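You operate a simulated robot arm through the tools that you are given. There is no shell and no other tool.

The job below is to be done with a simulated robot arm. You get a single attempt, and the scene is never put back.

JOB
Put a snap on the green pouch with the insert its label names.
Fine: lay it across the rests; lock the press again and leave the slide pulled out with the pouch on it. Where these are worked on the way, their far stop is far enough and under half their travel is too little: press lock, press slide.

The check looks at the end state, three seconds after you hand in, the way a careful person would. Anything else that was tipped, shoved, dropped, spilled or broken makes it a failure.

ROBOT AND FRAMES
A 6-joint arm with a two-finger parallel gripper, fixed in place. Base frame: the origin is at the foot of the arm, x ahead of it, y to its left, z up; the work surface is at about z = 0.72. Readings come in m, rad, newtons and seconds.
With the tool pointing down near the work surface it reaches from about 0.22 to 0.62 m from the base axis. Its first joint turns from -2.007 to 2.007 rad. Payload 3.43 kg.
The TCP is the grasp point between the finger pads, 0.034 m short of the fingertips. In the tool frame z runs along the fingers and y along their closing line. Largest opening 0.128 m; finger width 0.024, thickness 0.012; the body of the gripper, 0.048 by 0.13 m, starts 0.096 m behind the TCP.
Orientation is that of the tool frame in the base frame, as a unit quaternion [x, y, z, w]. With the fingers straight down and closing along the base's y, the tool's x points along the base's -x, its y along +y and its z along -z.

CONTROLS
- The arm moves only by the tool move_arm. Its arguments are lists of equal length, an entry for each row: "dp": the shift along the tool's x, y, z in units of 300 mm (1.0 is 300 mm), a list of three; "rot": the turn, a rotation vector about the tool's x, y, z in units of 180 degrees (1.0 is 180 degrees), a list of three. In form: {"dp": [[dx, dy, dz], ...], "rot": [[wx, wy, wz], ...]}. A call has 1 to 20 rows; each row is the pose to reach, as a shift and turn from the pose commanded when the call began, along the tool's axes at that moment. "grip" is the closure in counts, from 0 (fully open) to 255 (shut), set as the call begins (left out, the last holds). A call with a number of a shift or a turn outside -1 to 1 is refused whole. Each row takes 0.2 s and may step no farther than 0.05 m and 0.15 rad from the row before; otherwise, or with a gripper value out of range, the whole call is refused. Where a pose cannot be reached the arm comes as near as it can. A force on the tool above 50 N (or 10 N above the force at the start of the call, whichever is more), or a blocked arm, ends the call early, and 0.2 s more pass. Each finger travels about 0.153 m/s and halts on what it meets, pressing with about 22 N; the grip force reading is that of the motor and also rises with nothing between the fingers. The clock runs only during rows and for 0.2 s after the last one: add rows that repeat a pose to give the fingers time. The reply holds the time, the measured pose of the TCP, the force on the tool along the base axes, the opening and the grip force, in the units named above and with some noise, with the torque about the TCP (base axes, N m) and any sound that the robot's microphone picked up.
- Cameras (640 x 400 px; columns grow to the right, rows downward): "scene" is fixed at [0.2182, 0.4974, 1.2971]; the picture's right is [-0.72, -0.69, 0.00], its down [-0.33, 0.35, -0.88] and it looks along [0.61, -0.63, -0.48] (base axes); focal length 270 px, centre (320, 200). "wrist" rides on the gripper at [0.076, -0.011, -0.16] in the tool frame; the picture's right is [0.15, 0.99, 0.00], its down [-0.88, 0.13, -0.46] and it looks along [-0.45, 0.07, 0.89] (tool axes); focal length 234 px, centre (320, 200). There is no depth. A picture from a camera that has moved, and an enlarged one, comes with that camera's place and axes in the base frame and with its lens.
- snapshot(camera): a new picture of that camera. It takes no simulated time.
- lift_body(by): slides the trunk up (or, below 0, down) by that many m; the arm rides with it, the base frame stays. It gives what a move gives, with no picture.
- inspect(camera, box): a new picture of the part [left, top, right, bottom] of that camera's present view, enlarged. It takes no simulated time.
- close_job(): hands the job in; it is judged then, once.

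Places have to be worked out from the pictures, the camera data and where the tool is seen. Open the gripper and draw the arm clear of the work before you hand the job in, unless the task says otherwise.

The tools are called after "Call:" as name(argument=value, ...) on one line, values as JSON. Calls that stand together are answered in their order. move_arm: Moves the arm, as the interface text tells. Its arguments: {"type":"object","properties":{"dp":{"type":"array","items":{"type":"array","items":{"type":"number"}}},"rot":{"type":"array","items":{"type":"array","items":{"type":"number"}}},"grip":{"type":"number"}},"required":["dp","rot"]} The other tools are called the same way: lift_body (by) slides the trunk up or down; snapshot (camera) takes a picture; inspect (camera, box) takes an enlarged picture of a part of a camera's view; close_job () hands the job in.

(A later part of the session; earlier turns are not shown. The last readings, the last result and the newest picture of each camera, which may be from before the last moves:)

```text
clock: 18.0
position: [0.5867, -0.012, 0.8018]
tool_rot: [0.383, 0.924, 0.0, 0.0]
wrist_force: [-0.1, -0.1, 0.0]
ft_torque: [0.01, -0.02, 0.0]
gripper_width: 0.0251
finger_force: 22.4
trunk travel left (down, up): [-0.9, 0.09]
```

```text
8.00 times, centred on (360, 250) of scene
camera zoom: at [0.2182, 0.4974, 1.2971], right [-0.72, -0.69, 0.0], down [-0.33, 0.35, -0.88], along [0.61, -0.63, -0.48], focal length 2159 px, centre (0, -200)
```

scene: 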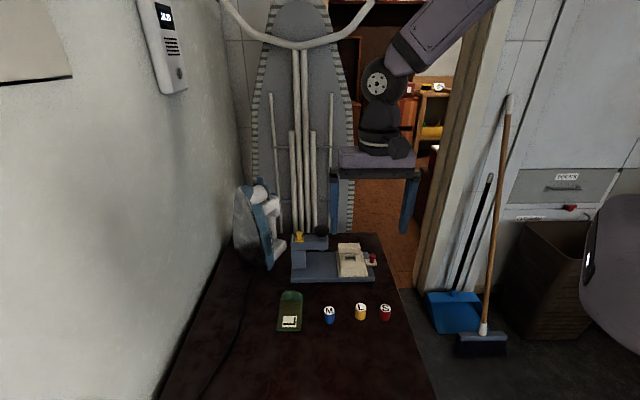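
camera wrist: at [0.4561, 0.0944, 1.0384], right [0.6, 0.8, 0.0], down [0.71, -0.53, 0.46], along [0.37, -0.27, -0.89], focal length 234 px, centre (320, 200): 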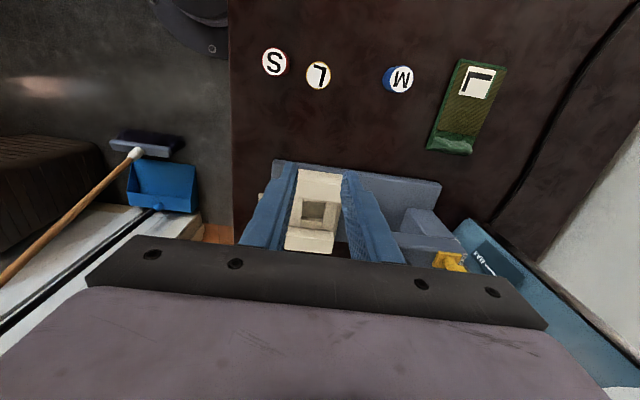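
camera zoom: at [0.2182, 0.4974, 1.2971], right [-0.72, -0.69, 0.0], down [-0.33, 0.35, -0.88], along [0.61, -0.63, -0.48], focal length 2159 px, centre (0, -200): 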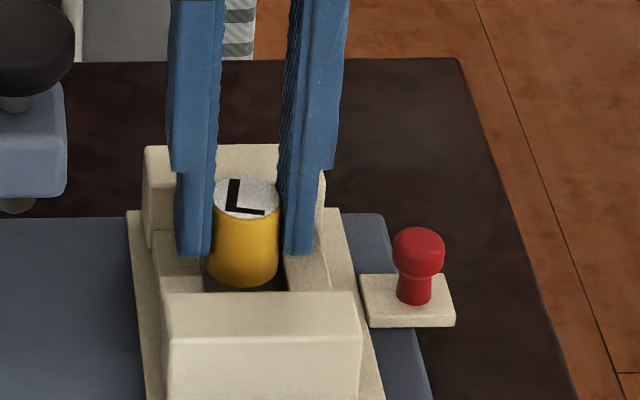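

The insert is within about 1 mm of the pocket centre in both views. I trim (+0.6, -1) mm and lower slowly until its bottom is ~5 mm inside the pocket.

Call:
move_arm(dp=[[0.002, -0.0035, 0.0], [0.002, -0.0035, 0.01], [0.002, -0.0035, 0.02], [0.002, -0.0035, 0.03], [0.002, -0.0035, 0.04], [0.002, -0.0035, 0.04]], rot=[[0, 0, 0], [0, 0, 0], [0, 0, 0], [0, 0, 0], [0, 0, 0], [0, 0, 0]])

Call:
inspect(camera="wrist", box=[260, 110, 380, 210])

Call:
inspect(camera="scene", box=[335, 225, 385, 275])

```text
clock: 19.4
position: [0.5831, -0.0125, 0.7889]
tool_rot: [0.383, 0.924, -0.001, 0.0]
wrist_force: [0.8, 0.0, -0.4]
ft_torque: [0.0, 0.0, 0.04]
gripper_width: 0.0252
finger_force: 22.1
trunk travel left (down, up): [-0.9, 0.09]
```

```text
4.00 times, centred on (320, 160) of wrist
camera zoom: at [0.5212, 0.0348, 0.9499], right [0.6, 0.8, 0.0], down [0.71, -0.53, 0.46], along [0.37, -0.27, -0.89], focal length 937 px, centre (320, 360)
```

zoom: 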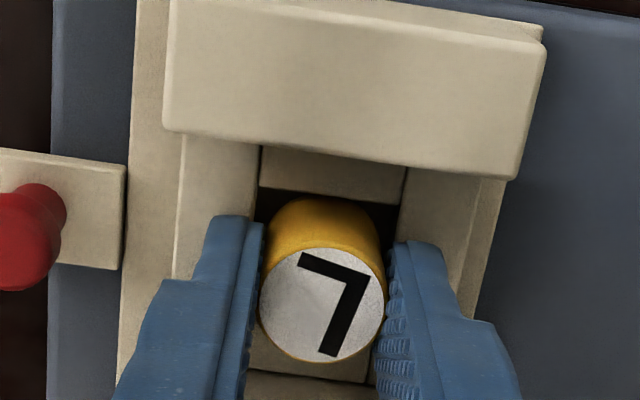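

```text
8.00 times, centred on (360, 250) of scene
camera zoom: at [0.2182, 0.4974, 1.2971], right [-0.72, -0.69, 0.0], down [-0.33, 0.35, -0.88], along [0.61, -0.63, -0.48], focal length 2159 px, centre (0, -200)
```

zoom: 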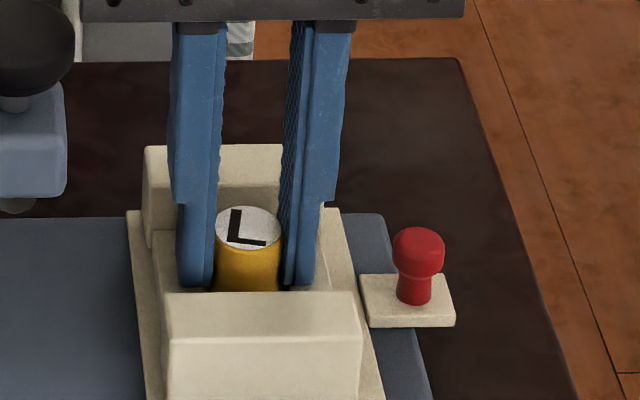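

No contact force and the insert appears inside the opening. I trim tx by -1.3 mm and lower a further 3 mm gently, watching for contact.

Call:
move_arm(dp=[[-0.0043, 0, 0], [-0.0043, 0, 0.004], [-0.0043, 0, 0.008], [-0.0043, 0, 0.011], [-0.0043, 0, 0.011]], rot=[[0, 0, 0], [0, 0, 0], [0, 0, 0], [0, 0, 0], [0, 0, 0]])

Call:
inspect(camera="wrist", box=[260, 110, 380, 210])

Call:
inspect(camera="scene", box=[335, 225, 385, 275])

```text
clock: 20.6
position: [0.5839, -0.0138, 0.7889]
tool_rot: [0.383, 0.924, 0.001, 0.001]
wrist_force: [-2.7, 3.6, 12.3]
ft_torque: [0.05, 0.35, -0.07]
gripper_width: 0.0254
finger_force: 21.7
trunk travel left (down, up): [-0.9, 0.09]
```

```text
4.00 times, centred on (320, 160) of wrist
camera zoom: at [0.5211, 0.0324, 0.9493], right [0.6, 0.8, 0.0], down [0.71, -0.53, 0.46], along [0.37, -0.27, -0.89], focal length 937 px, centre (320, 360)
```

zoom: 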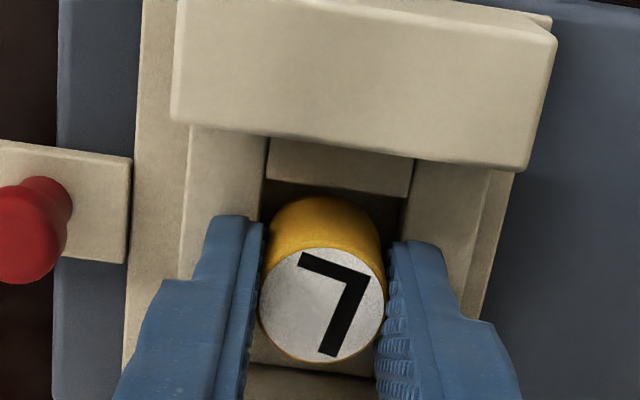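

```text
8.00 times, centred on (360, 250) of scene
camera zoom: at [0.2182, 0.4974, 1.2971], right [-0.72, -0.69, 0.0], down [-0.33, 0.35, -0.88], along [0.61, -0.63, -0.48], focal length 2159 px, centre (0, -200)
```

zoom: 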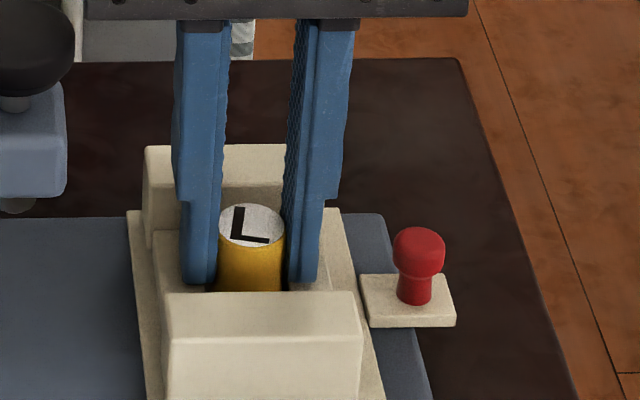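

The contact (12 N, located at the left fingertip by the torque) is the finger tip touching the frame wall, so the insert's bottom is ~5 mm inside the pocket. I back off 2 mm of command, trim +1 mm in y, and open moderately to drop it in.

Call:
move_arm(dp=[[0, 0.003, -0.007], [0, 0.003, -0.007], [0, 0.003, -0.007]], rot=[[0, 0, 0], [0, 0, 0], [0, 0, 0]])

Call:
inspect(camera="wrist", box=[260, 110, 380, 210])

```text
clock: 21.4
position: [0.5837, -0.0141, 0.7888]
tool_rot: [0.383, 0.924, 0.001, 0.001]
wrist_force: [-0.7, -1.0, 1.6]
ft_torque: [0.03, -0.01, 0.02]
gripper_width: 0.0252
finger_force: 21.9
trunk travel left (down, up): [-0.9, 0.09]
```

```text
4.00 times, centred on (320, 160) of wrist
camera zoom: at [0.5218, 0.0324, 0.9495], right [0.6, 0.8, 0.0], down [0.72, -0.53, 0.46], along [0.37, -0.27, -0.89], focal length 937 px, centre (320, 360)
```

zoom: 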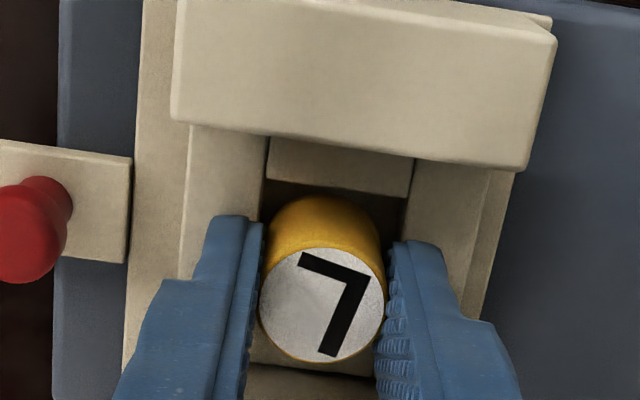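

Force is back to near zero and the insert is centred in the opening with gaps either side. I open the fingers to let it drop.

Call:
move_arm(dp=[[0, 0, 0], [0, 0, 0], [0, 0, 0]], rot=[[0, 0, 0], [0, 0, 0], [0, 0, 0]], grip=175)

Call:
inspect(camera="wrist", box=[260, 110, 380, 210])

Call:
inspect(camera="scene", box=[335, 225, 385, 275])

```text
clock: 22.2
position: [0.5846, -0.0123, 0.7883]
tool_rot: [0.383, 0.924, 0.0, 0.0]
wrist_force: [0.2, 0.0, -0.7]
ft_torque: [-0.04, -0.02, 0.04]
gripper_width: 0.04
finger_force: 0.1
trunk travel left (down, up): [-0.9, 0.09]
```

```text
4.00 times, centred on (320, 160) of wrist
camera zoom: at [0.5225, 0.0325, 0.9498], right [0.6, 0.8, 0.0], down [0.71, -0.53, 0.46], along [0.37, -0.27, -0.89], focal length 937 px, centre (320, 360)
```

zoom: 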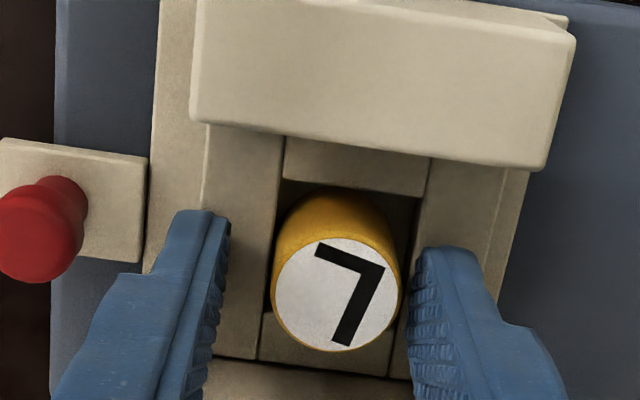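

```text
8.00 times, centred on (360, 250) of scene
camera zoom: at [0.2182, 0.4974, 1.2971], right [-0.72, -0.69, 0.0], down [-0.33, 0.35, -0.88], along [0.61, -0.63, -0.48], focal length 2159 px, centre (0, -200)
```

zoom: 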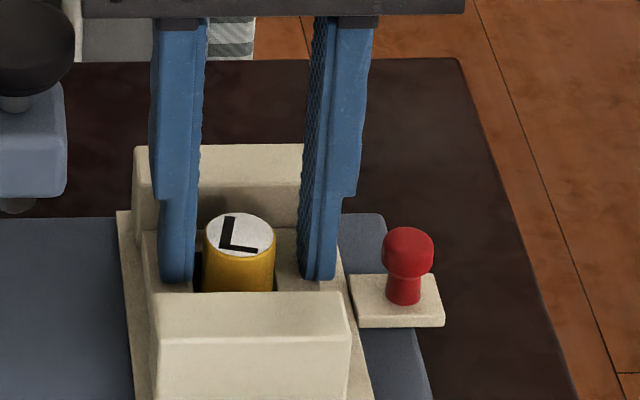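

The insert dropped into the pocket (the slide itself shifted in ~4 mm, which is fine since it will be worked anyway). I raise the hand straight up and check the seating.

Call:
move_arm(dp=[[0, 0, -0.03], [0, 0, -0.08], [0, 0, -0.16], [0, 0, -0.25], [0.1, 0, -0.3], [0.2, 0, -0.3], [0.2, 0, -0.3]], rot=[[0, 0, 0], [0, 0, 0], [0, 0, 0], [0, 0, 0], [0, 0, 0], [0, 0, 0], [0, 0, 0]])

Call:
inspect(camera="wrist", box=[260, 150, 380, 250])

Call:
inspect(camera="scene", box=[335, 235, 385, 285])

Call:
snapshot(camera="wrist")

```text
clock: 23.8
position: [0.5427, 0.0254, 0.881]
tool_rot: [0.383, 0.924, 0.0, 0.001]
wrist_force: [-0.3, 0.3, -0.2]
ft_torque: [0.0, 0.02, 0.02]
gripper_width: 0.0402
finger_force: 0.1
trunk travel left (down, up): [-0.9, 0.09]
```

```text
4.00 times, centred on (320, 200) of wrist
camera zoom: at [0.4799, 0.0729, 1.0415], right [0.6, 0.8, 0.0], down [0.71, -0.53, 0.46], along [0.37, -0.27, -0.89], focal length 937 px, centre (320, 200)
```

zoom: 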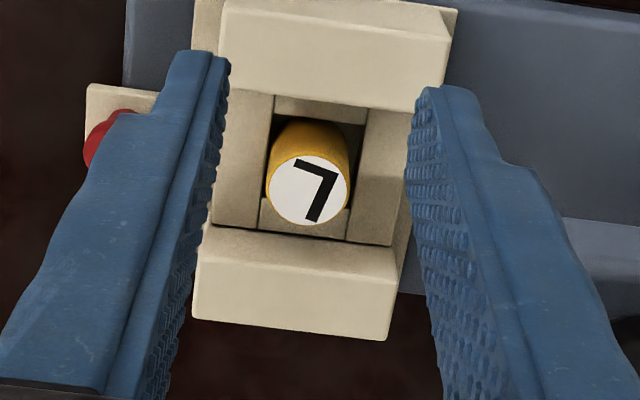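

```text
8.00 times, centred on (360, 260) of scene
camera zoom: at [0.2182, 0.4974, 1.2971], right [-0.72, -0.69, 0.0], down [-0.33, 0.35, -0.88], along [0.61, -0.63, -0.48], focal length 2159 px, centre (0, -280)
```

zoom: 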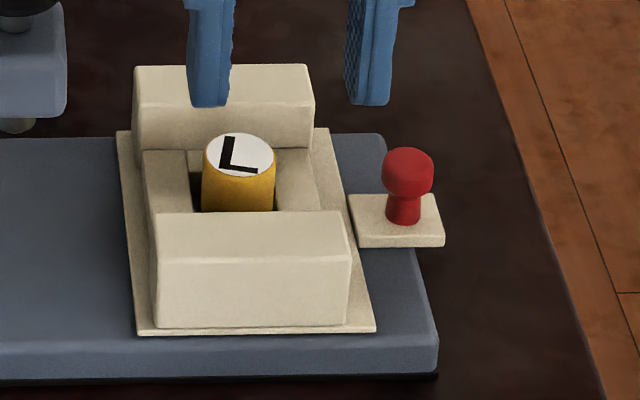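

```text
taken
camera wrist: at [0.4799, 0.0729, 1.0415], right [0.6, 0.8, 0.0], down [0.71, -0.53, 0.46], along [0.37, -0.27, -0.89], focal length 234 px, centre (320, 200)
```

wrist: 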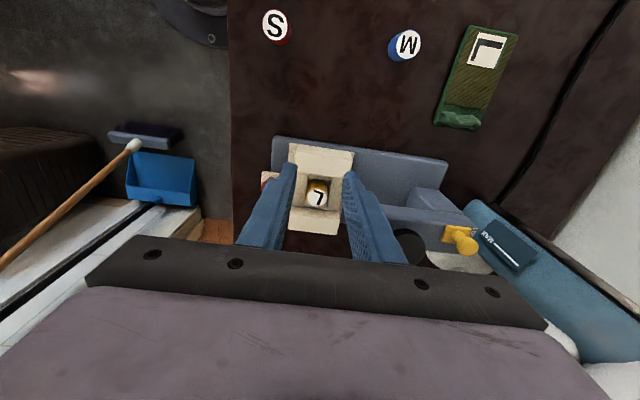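

The insert is seated upright in the pocket, its top level with the rests (~0.775). Now I go to the pouch, estimated centre near (0.586, 0.217), moving first toward the camera side and then along y, fingers at 0.085 m.

Call:
move_arm(dp=[[0.12, 0, -0.05], [0.24, 0.03, -0.067], [0.34, 0.13, -0.067], [0.34, 0.27, -0.067], [0.34, 0.41, -0.067], [0.34, 0.53, -0.067], [0.34, 0.551, -0.067], [0.34, 0.551, -0.067]], rot=[[0, 0, 0], [0, 0, 0], [0, 0, 0], [0, 0, 0], [0, 0, 0], [0, 0, 0], [0, 0, 0], [0, 0, 0]], grip=86)

Call:
snapshot(camera="wrist")

Call:
inspect(camera="wrist", box=[240, 90, 400, 220])

Call:
inspect(camera="scene", box=[220, 170, 420, 350])

```text
clock: 25.6
position: [0.5879, 0.2178, 0.899]
tool_rot: [0.383, 0.924, 0.0, 0.0]
wrist_force: [0.1, 0.1, 0.4]
ft_torque: [0.02, -0.03, 0.0]
gripper_width: 0.0852
finger_force: 0.1
trunk travel left (down, up): [-0.9, 0.09]
```

```text
taken
camera wrist: at [0.5258, 0.2633, 1.0592], right [0.6, 0.8, 0.0], down [0.72, -0.53, 0.46], along [0.37, -0.27, -0.89], focal length 234 px, centre (320, 200)
```

wrist: 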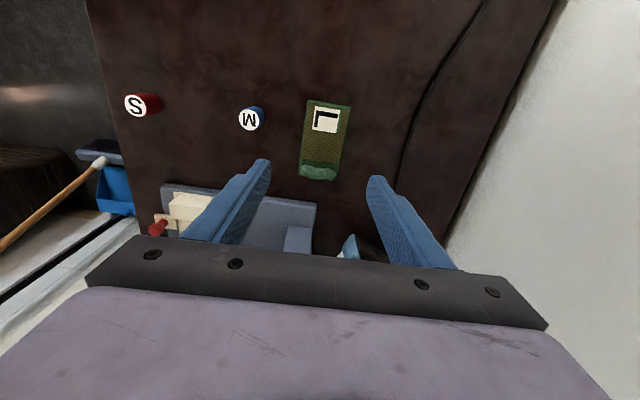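

```text
3.08 times, centred on (320, 155) of wrist
camera zoom: at [0.5258, 0.2633, 1.0592], right [0.6, 0.8, 0.0], down [0.72, -0.53, 0.46], along [0.37, -0.27, -0.89], focal length 720 px, centre (320, 338)
```

zoom: 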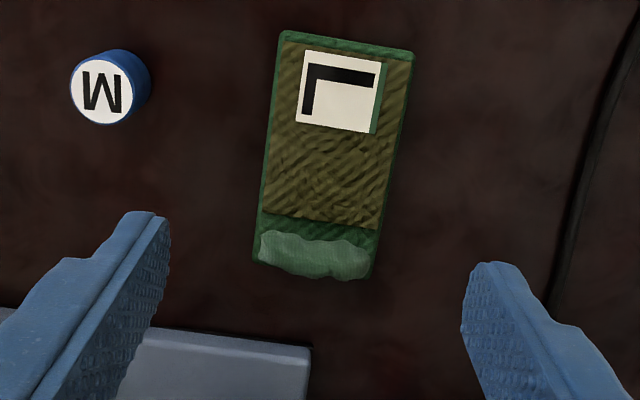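

```text
2.22 times, centred on (320, 260) of scene
camera zoom: at [0.2182, 0.4974, 1.2971], right [-0.72, -0.69, 0.0], down [-0.33, 0.35, -0.88], along [0.61, -0.63, -0.48], focal length 600 px, centre (320, 67)
```

zoom: 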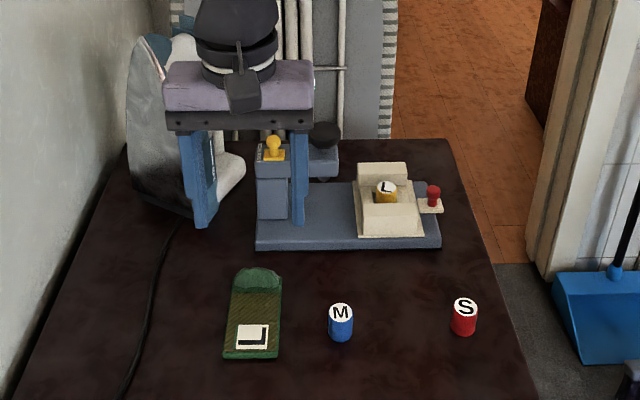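

The pouch is aligned with the tool, 0.0575 × 0.106 m, centred at (-2.4, +4.9) mm from the TCP. I trim and descend to just above grasp height.

Call:
move_arm(dp=[[-0.008, 0.0163, 0.0], [-0.008, 0.0163, 0.12], [-0.008, 0.0163, 0.25], [-0.008, 0.0163, 0.36], [-0.008, 0.0163, 0.42], [-0.008, 0.0163, 0.45], [-0.008, 0.0163, 0.45]], rot=[[0, 0, 0], [0, 0, 0], [0, 0, 0], [0, 0, 0], [0, 0, 0], [0, 0, 0], [0, 0, 0]])

Call:
snapshot(camera="wrist")

Call:
inspect(camera="scene", box=[255, 240, 345, 340])

```text
clock: 27.2
position: [0.5843, 0.2181, 0.7672]
tool_rot: [0.382, 0.924, -0.001, 0.0]
wrist_force: [0.3, -0.2, -0.7]
ft_torque: [-0.05, 0.0, -0.01]
gripper_width: 0.0847
finger_force: 0.1
out of reach, approached as far as the arm can: row 5, 6, 7
trunk travel left (down, up): [-0.9, 0.09]
```

```text
taken
camera wrist: at [0.5213, 0.2639, 0.9272], right [0.6, 0.8, 0.0], down [0.71, -0.53, 0.46], along [0.37, -0.27, -0.89], focal length 234 px, centre (320, 200)
```

wrist: 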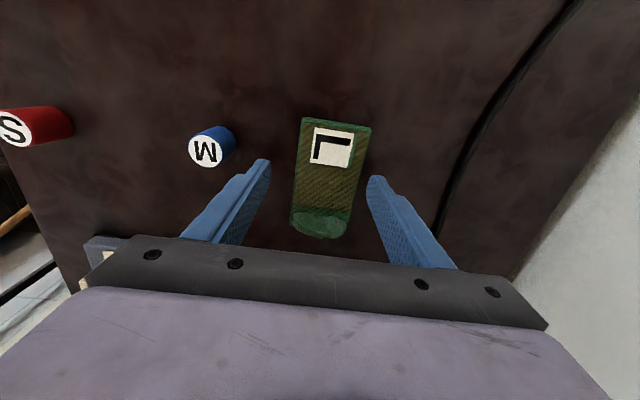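

```text
4.00 times, centred on (300, 290) of scene
camera zoom: at [0.2182, 0.4974, 1.2971], right [-0.72, -0.69, 0.0], down [-0.33, 0.35, -0.88], along [0.61, -0.63, -0.48], focal length 1079 px, centre (400, -160)
```

zoom: 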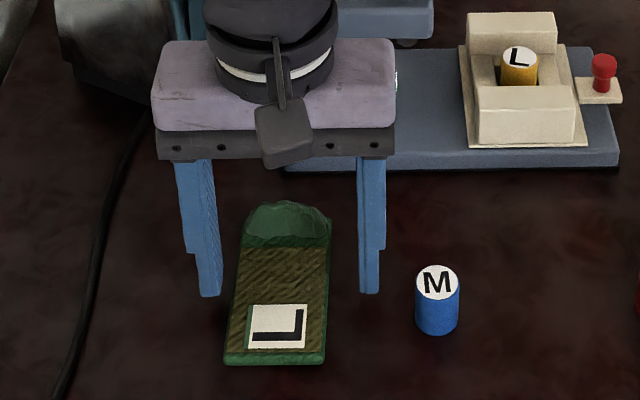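

The arm is at its reach limit here; the trunk can come down to extend the reach. I raise the hand 5 cm and then lower the trunk by 5 cm.

Call:
move_arm(dp=[[-0.008, 0.0163, 0.36], [-0.008, 0.0163, 0.25], [-0.008, 0.0163, 0.25]], rot=[[0, 0, 0], [0, 0, 0], [0, 0, 0]])

```text
refused: row 1 steps farther than a row can; nothing moved
```

The shifts are relative to the present pose, so I command a simple 5.5 cm rise.

Call:
move_arm(dp=[[0, 0, -0.1], [0, 0, -0.2], [0, 0, -0.2]], rot=[[0, 0, 0], [0, 0, 0], [0, 0, 0]])

Call:
lift_body(by=-0.04)

Call:
snapshot(camera="wrist")

Call:
snapshot(camera="scene")

```text
clock: 28.0
position: [0.5986, 0.2225, 0.8219]
tool_rot: [0.382, 0.924, -0.001, 0.0]
wrist_force: [0.2, 1.1, 0.0]
ft_torque: [0.01, 0.01, 0.0]
gripper_width: 0.085
finger_force: 0.1
out of reach, approached as far as the arm can: row 1, 2, 3
trunk travel left (down, up): [-0.9, 0.09]
```

```text
clock: 28.8
position: [0.5985, 0.2215, 0.7829]
tool_rot: [0.383, 0.924, -0.001, 0.0]
wrist_force: [0.7, -0.7, 0.1]
ft_torque: [0.0, 0.01, 0.01]
gripper_width: 0.0847
finger_force: 0.1
trunk travel left (down, up): [-0.86, 0.13]
```

```text
taken
camera wrist: at [0.5363, 0.2686, 0.9424], right [0.6, 0.8, 0.0], down [0.72, -0.53, 0.46], along [0.36, -0.27, -0.89], focal length 234 px, centre (320, 200)
```

wrist: 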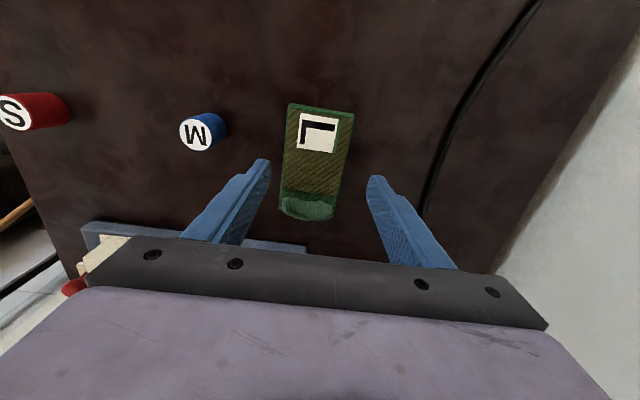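

```text
taken
```

scene: 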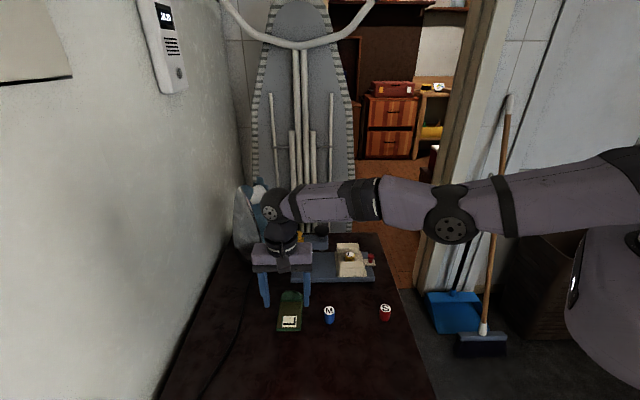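

The arm is nearly straight, but it did reach r≈0.64 with the trunk down 4 cm. The pouch centre is now about (+5.5, -6.7) mm from the TCP; I make a correction at this height and re-measure.

Call:
move_arm(dp=[[0.015, -0.018, 0], [0.015, -0.018, 0], [0.015, -0.018, 0]], rot=[[0, 0, 0], [0, 0, 0], [0, 0, 0]])

Call:
inspect(camera="wrist", box=[240, 90, 400, 240])

```text
clock: 29.6
position: [0.5982, 0.2219, 0.7816]
tool_rot: [0.382, 0.924, -0.001, 0.0]
wrist_force: [0.0, 0.0, -0.1]
ft_torque: [0.01, 0.04, 0.02]
gripper_width: 0.0848
finger_force: 0.1
out of reach, approached as far as the arm can: row 1, 2, 3
trunk travel left (down, up): [-0.86, 0.13]
```

```text
2.67 times, centred on (320, 165) of wrist
camera zoom: at [0.5364, 0.2686, 0.9424], right [0.6, 0.8, 0.0], down [0.72, -0.53, 0.46], along [0.36, -0.27, -0.89], focal length 624 px, centre (320, 293)
```

zoom: 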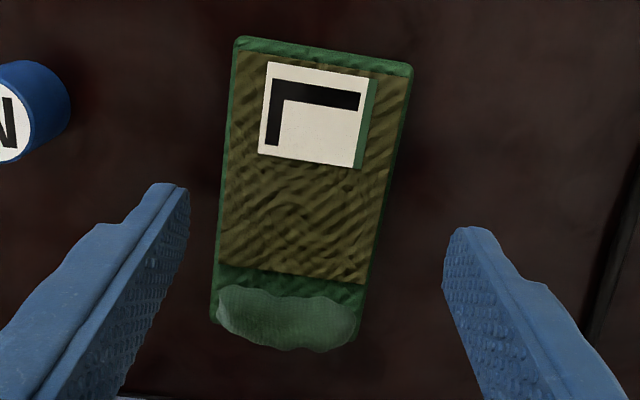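

The commanded pose is apparently still outside reach, so I pull in along -x and up a little until the arm tracks again, then re-approach.

Call:
move_arm(dp=[[0.03, -0.03, -0.03], [0.06, -0.06, -0.06], [0.1, -0.1, -0.1], [0.1, -0.1, -0.1]], rot=[[0, 0, 0], [0, 0, 0], [0, 0, 0], [0, 0, 0]])

```text
clock: 30.6
position: [0.5966, 0.237, 0.8009]
tool_rot: [0.383, 0.924, -0.001, -0.001]
wrist_force: [-0.7, 0.2, -0.6]
ft_torque: [0.0, -0.02, 0.0]
gripper_width: 0.0848
finger_force: 0.2
out of reach, approached as far as the arm can: row 1, 2, 3, 4
trunk travel left (down, up): [-0.86, 0.13]
```

The arm seems stuck near full stretch. I look at its posture before the next command.

Call:
snapshot(camera="scene")

Call:
snapshot(camera="wrist")

```text
taken
```

scene: 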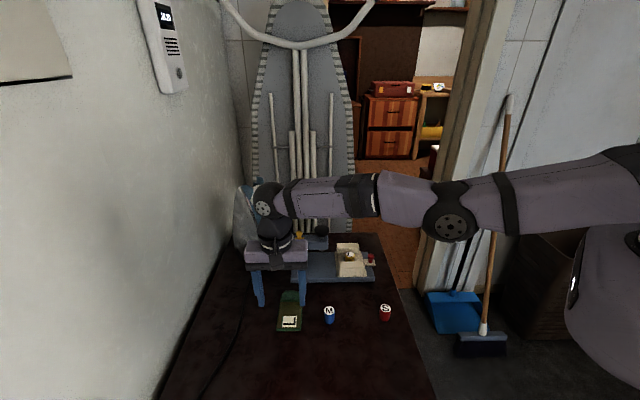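

```text
taken
camera wrist: at [0.5339, 0.2848, 0.9609], right [0.6, 0.8, 0.0], down [0.72, -0.53, 0.45], along [0.36, -0.27, -0.89], focal length 234 px, centre (320, 200)
```

wrist: 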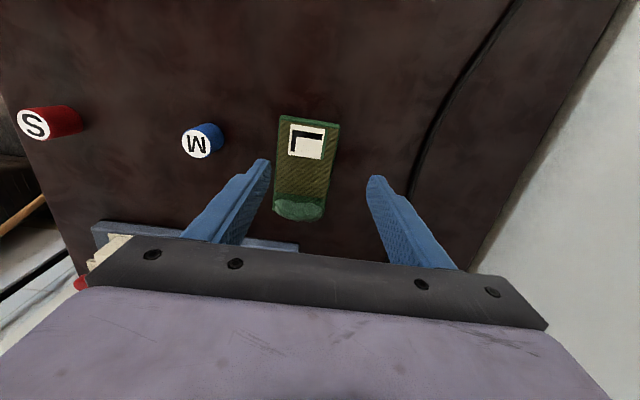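

The arm lies almost straight; it approached from the elbow-up side, so pulling well inward and up should bend it back the same way. I command a larger inward-and-up move.

Call:
move_arm(dp=[[0.03, -0.088, -0.067], [0.06, -0.176, -0.134], [0.09, -0.264, -0.2], [0.118, -0.354, -0.267], [0.118, -0.354, -0.267]], rot=[[0, 0, 0], [0, 0, 0], [0, 0, 0], [0, 0, 0], [0, 0, 0]])

Call:
snapshot(camera="scene")

```text
clock: 31.8
position: [0.6036, 0.2379, 0.8357]
tool_rot: [0.383, 0.924, -0.001, -0.001]
wrist_force: [-0.7, 0.2, -0.1]
ft_torque: [-0.01, 0.02, -0.04]
gripper_width: 0.0851
finger_force: 0.0
out of reach, approached as far as the arm can: row 1, 2, 3, 4, 5
trunk travel left (down, up): [-0.86, 0.13]
```

```text
taken
```

scene: 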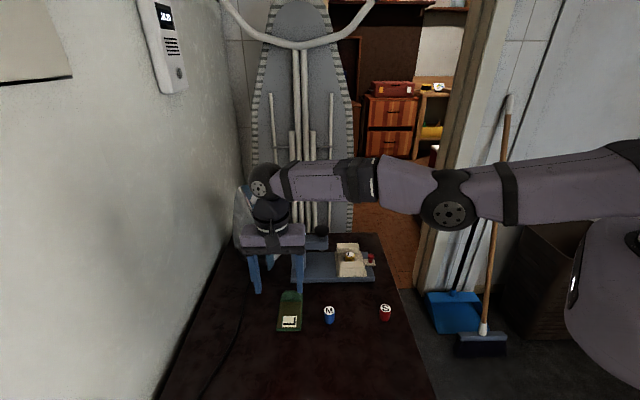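

The upward commands likely push a straight elbow the wrong way. I raise the trunk 10 cm for clearance, then command a downward move, which should bend the elbow in its normal (elbow-up) sense.

Call:
lift_body(by=0.1)

Call:
move_arm(dp=[[0, 0, 0.1], [0, 0, 0.2], [0, 0, 0.2]], rot=[[0, 0, 0], [0, 0, 0], [0, 0, 0]])

Call:
snapshot(camera="scene")

```text
clock: 33.2
position: [0.6032, 0.2356, 0.9362]
tool_rot: [0.383, 0.924, -0.001, -0.001]
wrist_force: [-0.4, 0.3, -0.2]
ft_torque: [0.0, 0.0, 0.01]
gripper_width: 0.0849
finger_force: 0.1
trunk travel left (down, up): [-0.96, 0.03]
```

```text
clock: 34.0
position: [0.5935, 0.2319, 0.8794]
tool_rot: [0.382, 0.924, -0.003, -0.002]
wrist_force: [0.4, 0.2, -0.1]
ft_torque: [0.01, 0.0, 0.01]
gripper_width: 0.0847
finger_force: 0.1
out of reach, approached as far as the arm can: row 1, 2, 3
trunk travel left (down, up): [-0.96, 0.03]
```

```text
taken
```

scene: 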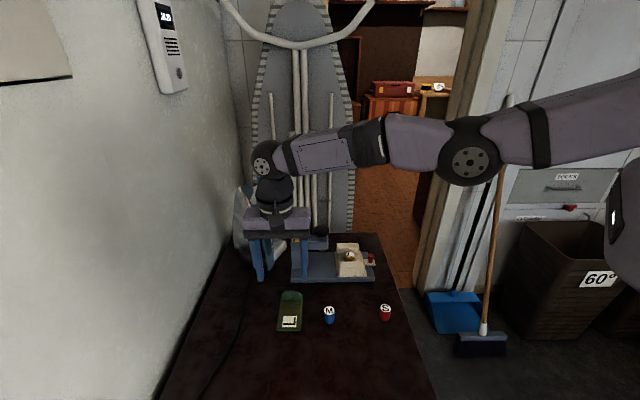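

z tracks but the radius stays on a sphere, i.e. the elbow is straight. Now that it has been moved downward, I try a radial pull-in combined with a little more downward travel (well above the table).

Call:
move_arm(dp=[[0.027, -0.061, 0.04], [0.053, -0.122, 0.08], [0.08, -0.184, 0.12], [0.08, -0.184, 0.12]], rot=[[0, 0, 0], [0, 0, 0], [0, 0, 0], [0, 0, 0]])

Call:
snapshot(camera="scene")

```text
clock: 35.0
position: [0.578, 0.2257, 0.8288]
tool_rot: [0.383, 0.924, -0.002, -0.002]
wrist_force: [0.7, 0.5, 0.2]
ft_torque: [-0.01, 0.0, 0.03]
gripper_width: 0.0851
finger_force: 0.1
out of reach, approached as far as the arm can: row 1, 2, 3, 4
trunk travel left (down, up): [-0.96, 0.03]
```

```text
taken
```

scene: 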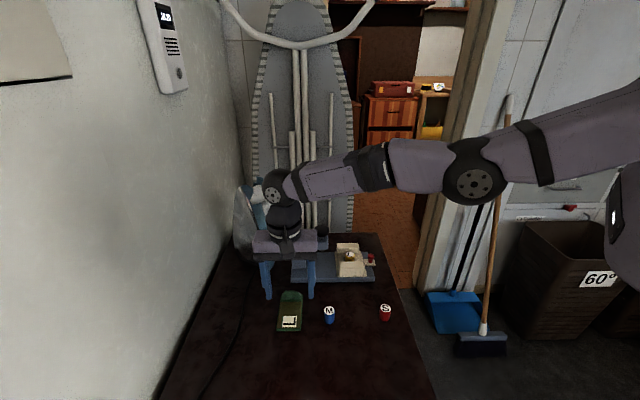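

The pattern (azimuth follows my commands, radius stuck on a sphere, sagging elbow) says the elbow slipped past straight to the wrong side. I stretch the commanded pose outward and high first, so that I can then cross inward with a downward motion to get it elbow-up again.

Call:
move_arm(dp=[[-0.06, 0.133, -0.05], [-0.12, 0.266, -0.1], [-0.18, 0.399, -0.15], [-0.24, 0.532, -0.2], [-0.3, 0.665, -0.25], [-0.36, 0.798, -0.3], [-0.418, 0.928, -0.34], [-0.418, 0.928, -0.34]], rot=[[0, 0, 0], [0, 0, 0], [0, 0, 0], [0, 0, 0], [0, 0, 0], [0, 0, 0], [0, 0, 0], [0, 0, 0]])

Call:
snapshot(camera="scene")

```text
clock: 36.8
position: [0.6128, 0.2294, 0.9575]
tool_rot: [0.383, 0.924, -0.002, -0.001]
wrist_force: [-0.3, 0.4, -0.1]
ft_torque: [-0.03, 0.01, 0.02]
gripper_width: 0.0851
finger_force: 0.1
out of reach, approached as far as the arm can: row 1, 2, 3, 4, 5, 6, 7, 8
trunk travel left (down, up): [-0.96, 0.03]
```

```text
taken
```

scene: 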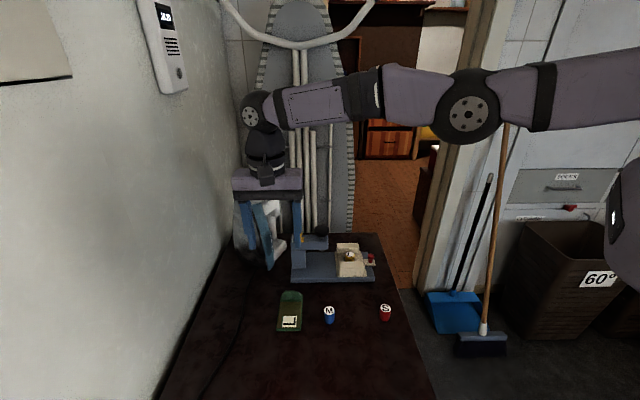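

r≈0.654 at z 0.957, stretched. Now I cross inward with a downward component.

Call:
move_arm(dp=[[0.045, -0.1, 0.1], [0.09, -0.2, 0.2], [0.135, -0.3, 0.3], [0.18, -0.4, 0.4], [0.233, -0.517, 0.48], [0.233, -0.517, 0.48]], rot=[[0, 0, 0], [0, 0, 0], [0, 0, 0], [0, 0, 0], [0, 0, 0], [0, 0, 0]])

Call:
snapshot(camera="scene")

```text
clock: 38.4
position: [0.6304, 0.2694, 0.904]
tool_rot: [0.376, 0.905, 0.148, 0.135]
wrist_force: [-0.8, -0.2, -1.0]
ft_torque: [0.01, -0.04, 0.0]
gripper_width: 0.0851
finger_force: 0.0
out of reach, approached as far as the arm can: row 1, 2, 3, 4
trunk travel left (down, up): [-0.96, 0.03]
stopped in row 6: the arm was blocked; the commanded pose is now the measured one
```

```text
taken
```

scene: 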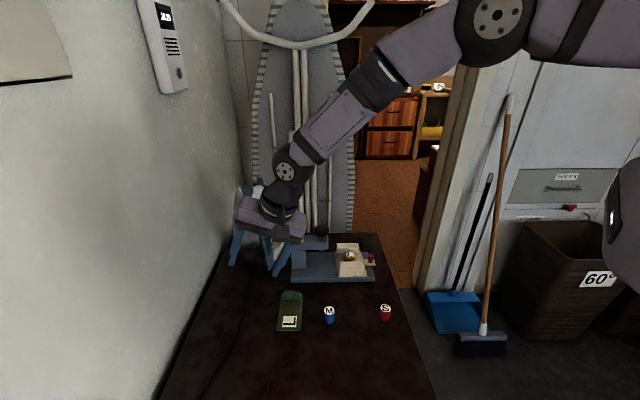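

The elbow flipped back to elbow-up, and the arm paused mid-motion, tilted 23° outward, with no force. I straighten the tool to vertical while pulling back over the table to about (0.53, 0.18, 0.92).

Call:
move_arm(dp=[[0.0017, -0.099, -0.0545], [0.0034, -0.198, -0.109], [0.005, -0.296, -0.164], [0.0067, -0.395, -0.218], [0.0067, -0.395, -0.218]], rot=[[0.0302, 0.0109, 0], [0.0604, 0.0218, 0], [0.0905, 0.0327, 0], [0.1207, 0.0436, 0], [0.1207, 0.0436, 0]])

Call:
snapshot(camera="scene")

Call:
snapshot(camera="wrist")

```text
clock: 39.6
position: [0.5253, 0.1775, 0.9217]
tool_rot: [0.383, 0.924, -0.002, -0.002]
wrist_force: [0.3, -0.3, -0.1]
ft_torque: [-0.01, -0.03, 0.02]
gripper_width: 0.0849
finger_force: 0.1
trunk travel left (down, up): [-0.96, 0.03]
```

```text
taken
```

scene: 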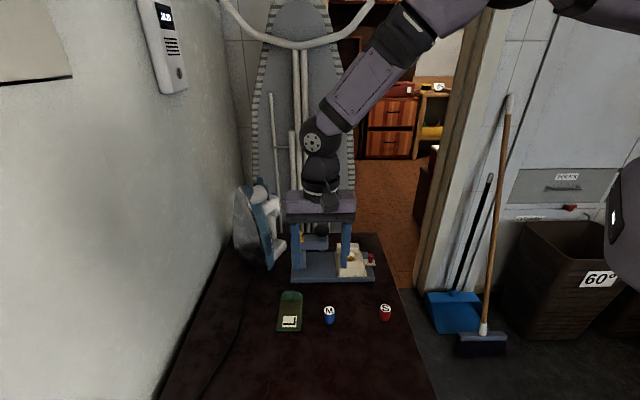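

```text
taken
camera wrist: at [0.4637, 0.2247, 1.0834], right [0.6, 0.8, 0.0], down [0.72, -0.53, 0.45], along [0.36, -0.27, -0.89], focal length 234 px, centre (320, 200)
```

wrist: 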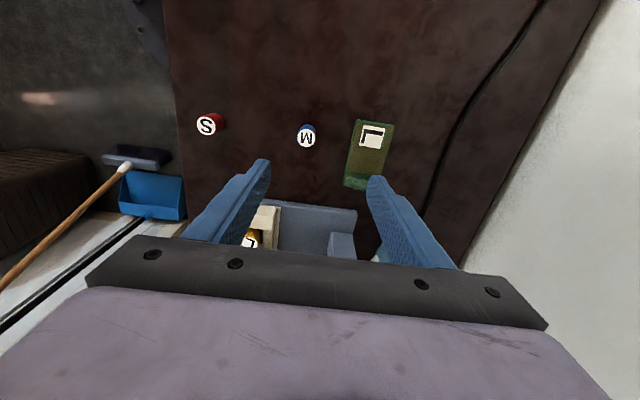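

Recovered: the elbow is up and nothing on the table has moved. I now raise the hand 18 cm and lower the trunk 26 cm, so the shoulder is level with the work and reach at the table is comfortably longer.

Call:
move_arm(dp=[[0, 0, -0.15], [0, 0, -0.3], [0, 0, -0.45], [0, 0, -0.6], [0, 0, -0.6]], rot=[[0, 0, 0], [0, 0, 0], [0, 0, 0], [0, 0, 0], [0, 0, 0]])

Call:
lift_body(by=-0.2)

Call:
snapshot(camera="scene")

```text
clock: 40.8
position: [0.529, 0.1782, 1.0995]
tool_rot: [0.382, 0.924, -0.002, -0.002]
wrist_force: [0.4, -0.5, 0.2]
ft_torque: [0.0, 0.0, -0.01]
gripper_width: 0.0849
finger_force: 0.0
trunk travel left (down, up): [-0.96, 0.03]
```

```text
clock: 42.9
position: [0.5292, 0.1789, 0.8995]
tool_rot: [0.383, 0.924, -0.002, -0.002]
wrist_force: [-0.4, 0.4, -0.5]
ft_torque: [0.02, 0.0, 0.0]
gripper_width: 0.0849
finger_force: 0.1
trunk travel left (down, up): [-0.76, 0.23]
```

```text
taken
```

scene: 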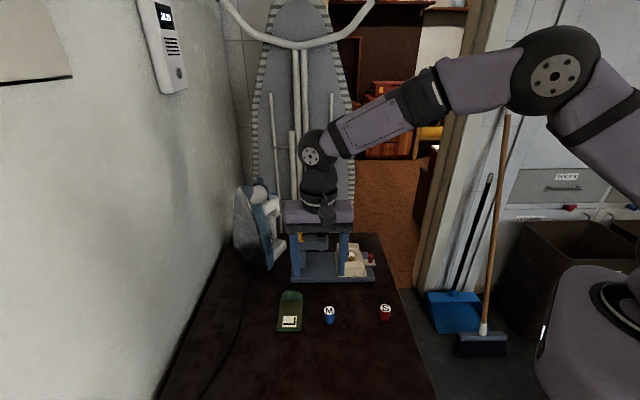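

Elbow is clearly up now. I lower the trunk another 4 cm and move over the pouch centre (~(0.590, 0.221)).

Call:
lift_body(by=-0.04)

Call:
move_arm(dp=[[-0.022, 0.12, 0], [-0.044, 0.2425, 0], [-0.044, 0.2425, 0]], rot=[[0, 0, 0], [0, 0, 0], [0, 0, 0]])

Call:
inspect(camera="wrist", box=[240, 90, 400, 220])

Call:
snapshot(camera="scene")

```text
clock: 43.8
position: [0.529, 0.1805, 0.8599]
tool_rot: [0.383, 0.924, -0.001, -0.002]
wrist_force: [0.0, -0.1, 0.6]
ft_torque: [0.03, -0.04, 0.03]
gripper_width: 0.0849
finger_force: 0.0
trunk travel left (down, up): [-0.72, 0.27]
```

```text
clock: 44.6
position: [0.5881, 0.2212, 0.861]
tool_rot: [0.383, 0.924, -0.002, -0.002]
wrist_force: [-0.3, 0.1, -0.3]
ft_torque: [-0.01, -0.03, 0.0]
gripper_width: 0.085
finger_force: 0.1
trunk travel left (down, up): [-0.72, 0.27]
```

```text
3.08 times, centred on (320, 155) of wrist
camera zoom: at [0.5264, 0.2678, 1.0216], right [0.6, 0.8, 0.0], down [0.72, -0.53, 0.45], along [0.36, -0.27, -0.89], focal length 720 px, centre (320, 338)
```

zoom: 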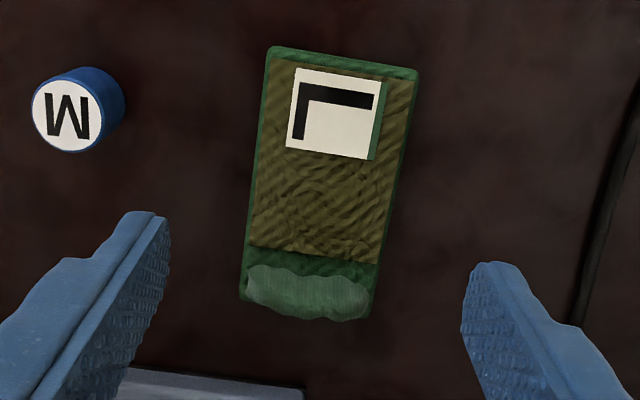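

```text
taken
```

scene: 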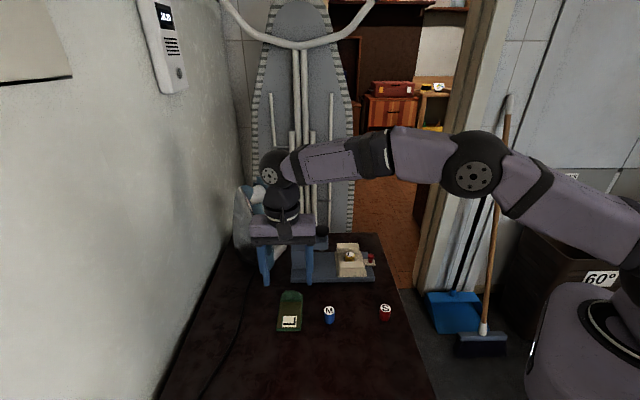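

Tracking normally now, pouch centre at (-5.5, +2.4) mm. I trim and descend to z≈0.765 first, checking the finger clearance.

Call:
move_arm(dp=[[-0.0133, 0.008, 0.0], [-0.0133, 0.008, 0.1], [-0.0133, 0.008, 0.2], [-0.0133, 0.008, 0.28], [-0.0133, 0.008, 0.32], [-0.0133, 0.008, 0.32]], rot=[[0, 0, 0], [0, 0, 0], [0, 0, 0], [0, 0, 0], [0, 0, 0], [0, 0, 0]])

Call:
inspect(camera="wrist", box=[240, 90, 400, 240])

Call:
inspect(camera="scene", box=[245, 240, 345, 340])

```text
clock: 46.0
position: [0.5918, 0.2212, 0.7648]
tool_rot: [0.382, 0.924, -0.001, -0.001]
wrist_force: [0.2, -0.7, 0.0]
ft_torque: [0.0, 0.04, -0.01]
gripper_width: 0.085
finger_force: 0.0
trunk travel left (down, up): [-0.72, 0.27]
```

```text
2.67 times, centred on (320, 165) of wrist
camera zoom: at [0.5307, 0.2676, 0.9254], right [0.6, 0.8, 0.0], down [0.72, -0.53, 0.45], along [0.36, -0.27, -0.89], focal length 624 px, centre (320, 293)
```

zoom: 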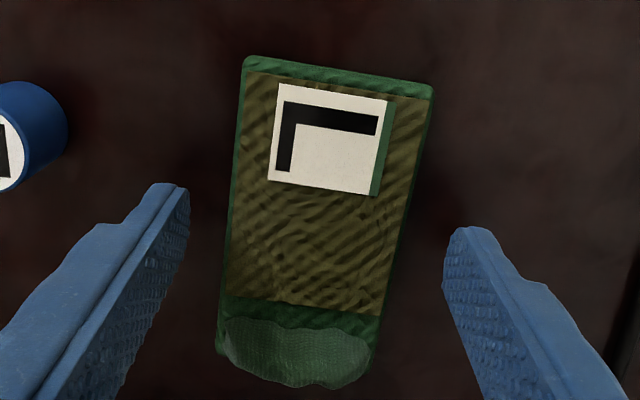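

```text
4.00 times, centred on (295, 290) of scene
camera zoom: at [0.2182, 0.4974, 1.2971], right [-0.72, -0.69, 0.0], down [-0.33, 0.35, -0.88], along [0.61, -0.63, -0.48], focal length 1079 px, centre (420, -160)
```

zoom: 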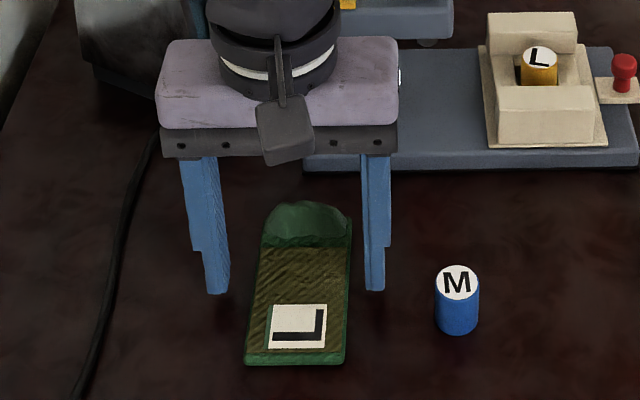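

The fingers straddle the pouch nearly centred (within 2 mm). I go down the last 7 mm and close on it.

Call:
move_arm(dp=[[0, -0.004, 0.012], [0, -0.004, 0.024], [0, -0.004, 0.024]], rot=[[0, 0, 0], [0, 0, 0], [0, 0, 0]])

Call:
move_arm(dp=[[0, 0, 0], [0, 0, 0], [0, 0, 0], [0, 0, 0]], rot=[[0, 0, 0], [0, 0, 0], [0, 0, 0], [0, 0, 0]], grip=255)

Call:
inspect(camera="scene", box=[245, 240, 345, 340])

Call:
inspect(camera="wrist", box=[240, 90, 400, 240])

```text
clock: 46.8
position: [0.5927, 0.2192, 0.7564]
tool_rot: [0.383, 0.924, -0.001, -0.001]
wrist_force: [0.5, 0.2, -0.7]
ft_torque: [0.0, -0.01, 0.01]
gripper_width: 0.0848
finger_force: 0.0
trunk travel left (down, up): [-0.72, 0.27]
```

```text
clock: 47.8
position: [0.5912, 0.2187, 0.7558]
tool_rot: [0.383, 0.924, -0.001, -0.001]
wrist_force: [-0.9, -0.6, -0.7]
ft_torque: [-0.01, 0.03, 0.01]
gripper_width: 0.0591
finger_force: 22.0
trunk travel left (down, up): [-0.72, 0.27]
```

```text
4.00 times, centred on (295, 290) of scene
camera zoom: at [0.2182, 0.4974, 1.2971], right [-0.72, -0.69, 0.0], down [-0.33, 0.35, -0.88], along [0.61, -0.63, -0.48], focal length 1079 px, centre (420, -160)
```

zoom: 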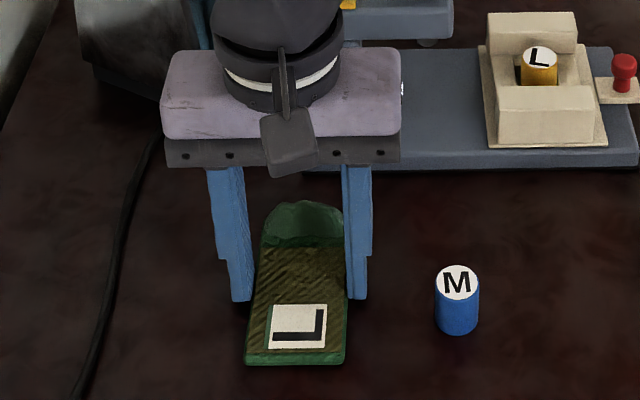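

```text
2.67 times, centred on (320, 165) of wrist
camera zoom: at [0.5301, 0.2663, 0.9173], right [0.6, 0.8, 0.0], down [0.72, -0.53, 0.45], along [0.36, -0.27, -0.89], focal length 624 px, centre (320, 293)
```

zoom: 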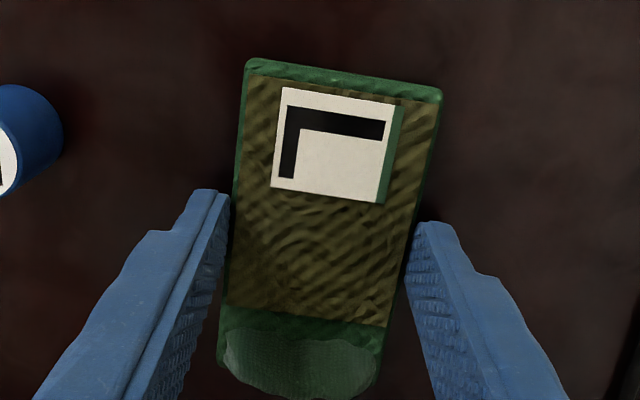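

Gripped at 0.059 m. I lift slowly and check that it comes along.

Call:
move_arm(dp=[[0, 0, -0.006], [0, 0, -0.014], [0, 0, -0.03], [0, 0, -0.055], [0, 0, -0.08], [0, 0, -0.08]], rot=[[0, 0, 0], [0, 0, 0], [0, 0, 0], [0, 0, 0], [0, 0, 0], [0, 0, 0]])

Call:
inspect(camera="scene", box=[245, 240, 345, 340])

```text
clock: 49.2
position: [0.5922, 0.2194, 0.7792]
tool_rot: [0.383, 0.924, -0.001, -0.001]
wrist_force: [-0.1, 0.3, -0.2]
ft_torque: [-0.01, 0.02, -0.01]
gripper_width: 0.0589
finger_force: 22.1
trunk travel left (down, up): [-0.72, 0.27]
```

```text
4.00 times, centred on (295, 290) of scene
camera zoom: at [0.2182, 0.4974, 1.2971], right [-0.72, -0.69, 0.0], down [-0.33, 0.35, -0.88], along [0.61, -0.63, -0.48], focal length 1079 px, centre (420, -160)
```

zoom: 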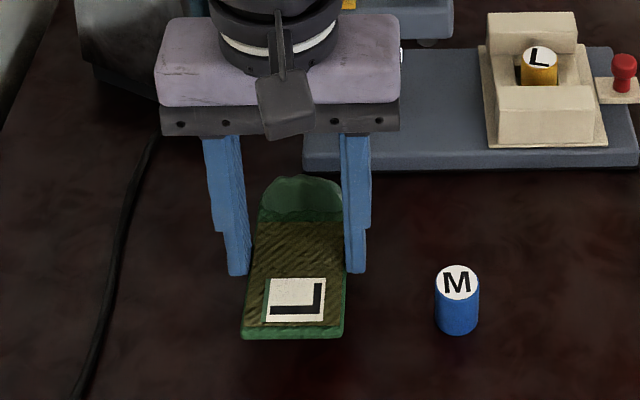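

The pouch comes along, level. I raise to z≈0.87, move along -y, then toward the rests, stopping ~2 cm short.

Call:
move_arm(dp=[[0, 0, -0.1], [0, 0, -0.2], [0, 0, -0.3], [0, -0.1, -0.3], [0, -0.22, -0.3], [0, -0.34, -0.3], [0, -0.46, -0.3], [0, -0.553, -0.3], [-0.11, -0.553, -0.3], [-0.22, -0.553, -0.3], [-0.33, -0.553, -0.3], [-0.42, -0.553, -0.3], [-0.46, -0.553, -0.3], [-0.46, -0.553, -0.3]], rot=[[0, 0, 0], [0, 0, 0], [0, 0, 0], [0, 0, 0], [0, 0, 0], [0, 0, 0], [0, 0, 0], [0, 0, 0], [0, 0, 0], [0, 0, 0], [0, 0, 0], [0, 0, 0], [0, 0, 0], [0, 0, 0]])

Call:
snapshot(camera="wrist")

Call:
inspect(camera="scene", box=[290, 170, 410, 290])

```text
clock: 52.2
position: [0.573, 0.0047, 0.868]
tool_rot: [0.383, 0.924, -0.002, -0.001]
wrist_force: [-0.1, 0.5, -0.7]
ft_torque: [0.0, 0.02, 0.0]
gripper_width: 0.0591
finger_force: 22.1
trunk travel left (down, up): [-0.72, 0.27]
```

```text
taken
camera wrist: at [0.5115, 0.0517, 1.0291], right [0.6, 0.8, 0.0], down [0.72, -0.53, 0.45], along [0.36, -0.27, -0.89], focal length 234 px, centre (320, 200)
```

wrist: 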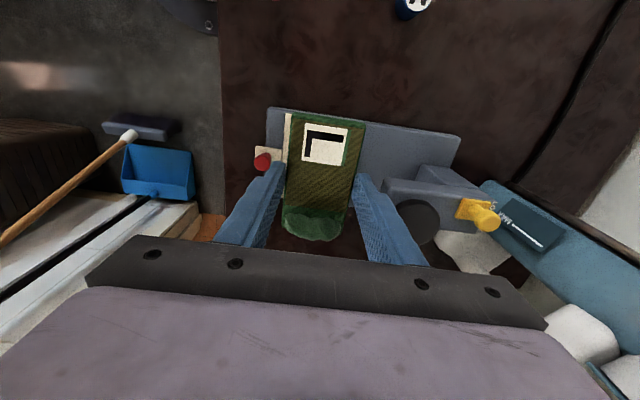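

```text
3.33 times, centred on (350, 230) of scene
camera zoom: at [0.2182, 0.4974, 1.2971], right [-0.72, -0.69, 0.0], down [-0.33, 0.35, -0.88], along [0.61, -0.63, -0.48], focal length 900 px, centre (220, 100)
```

zoom: 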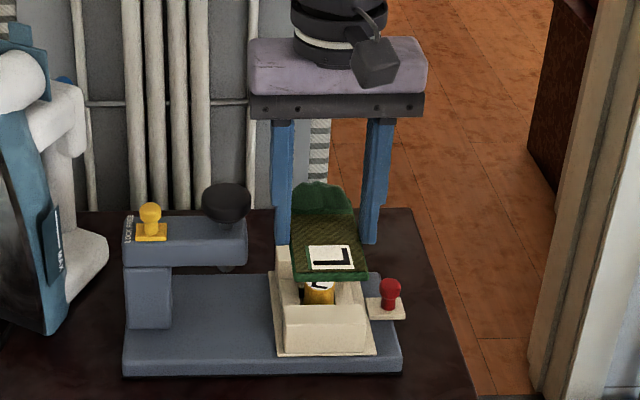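

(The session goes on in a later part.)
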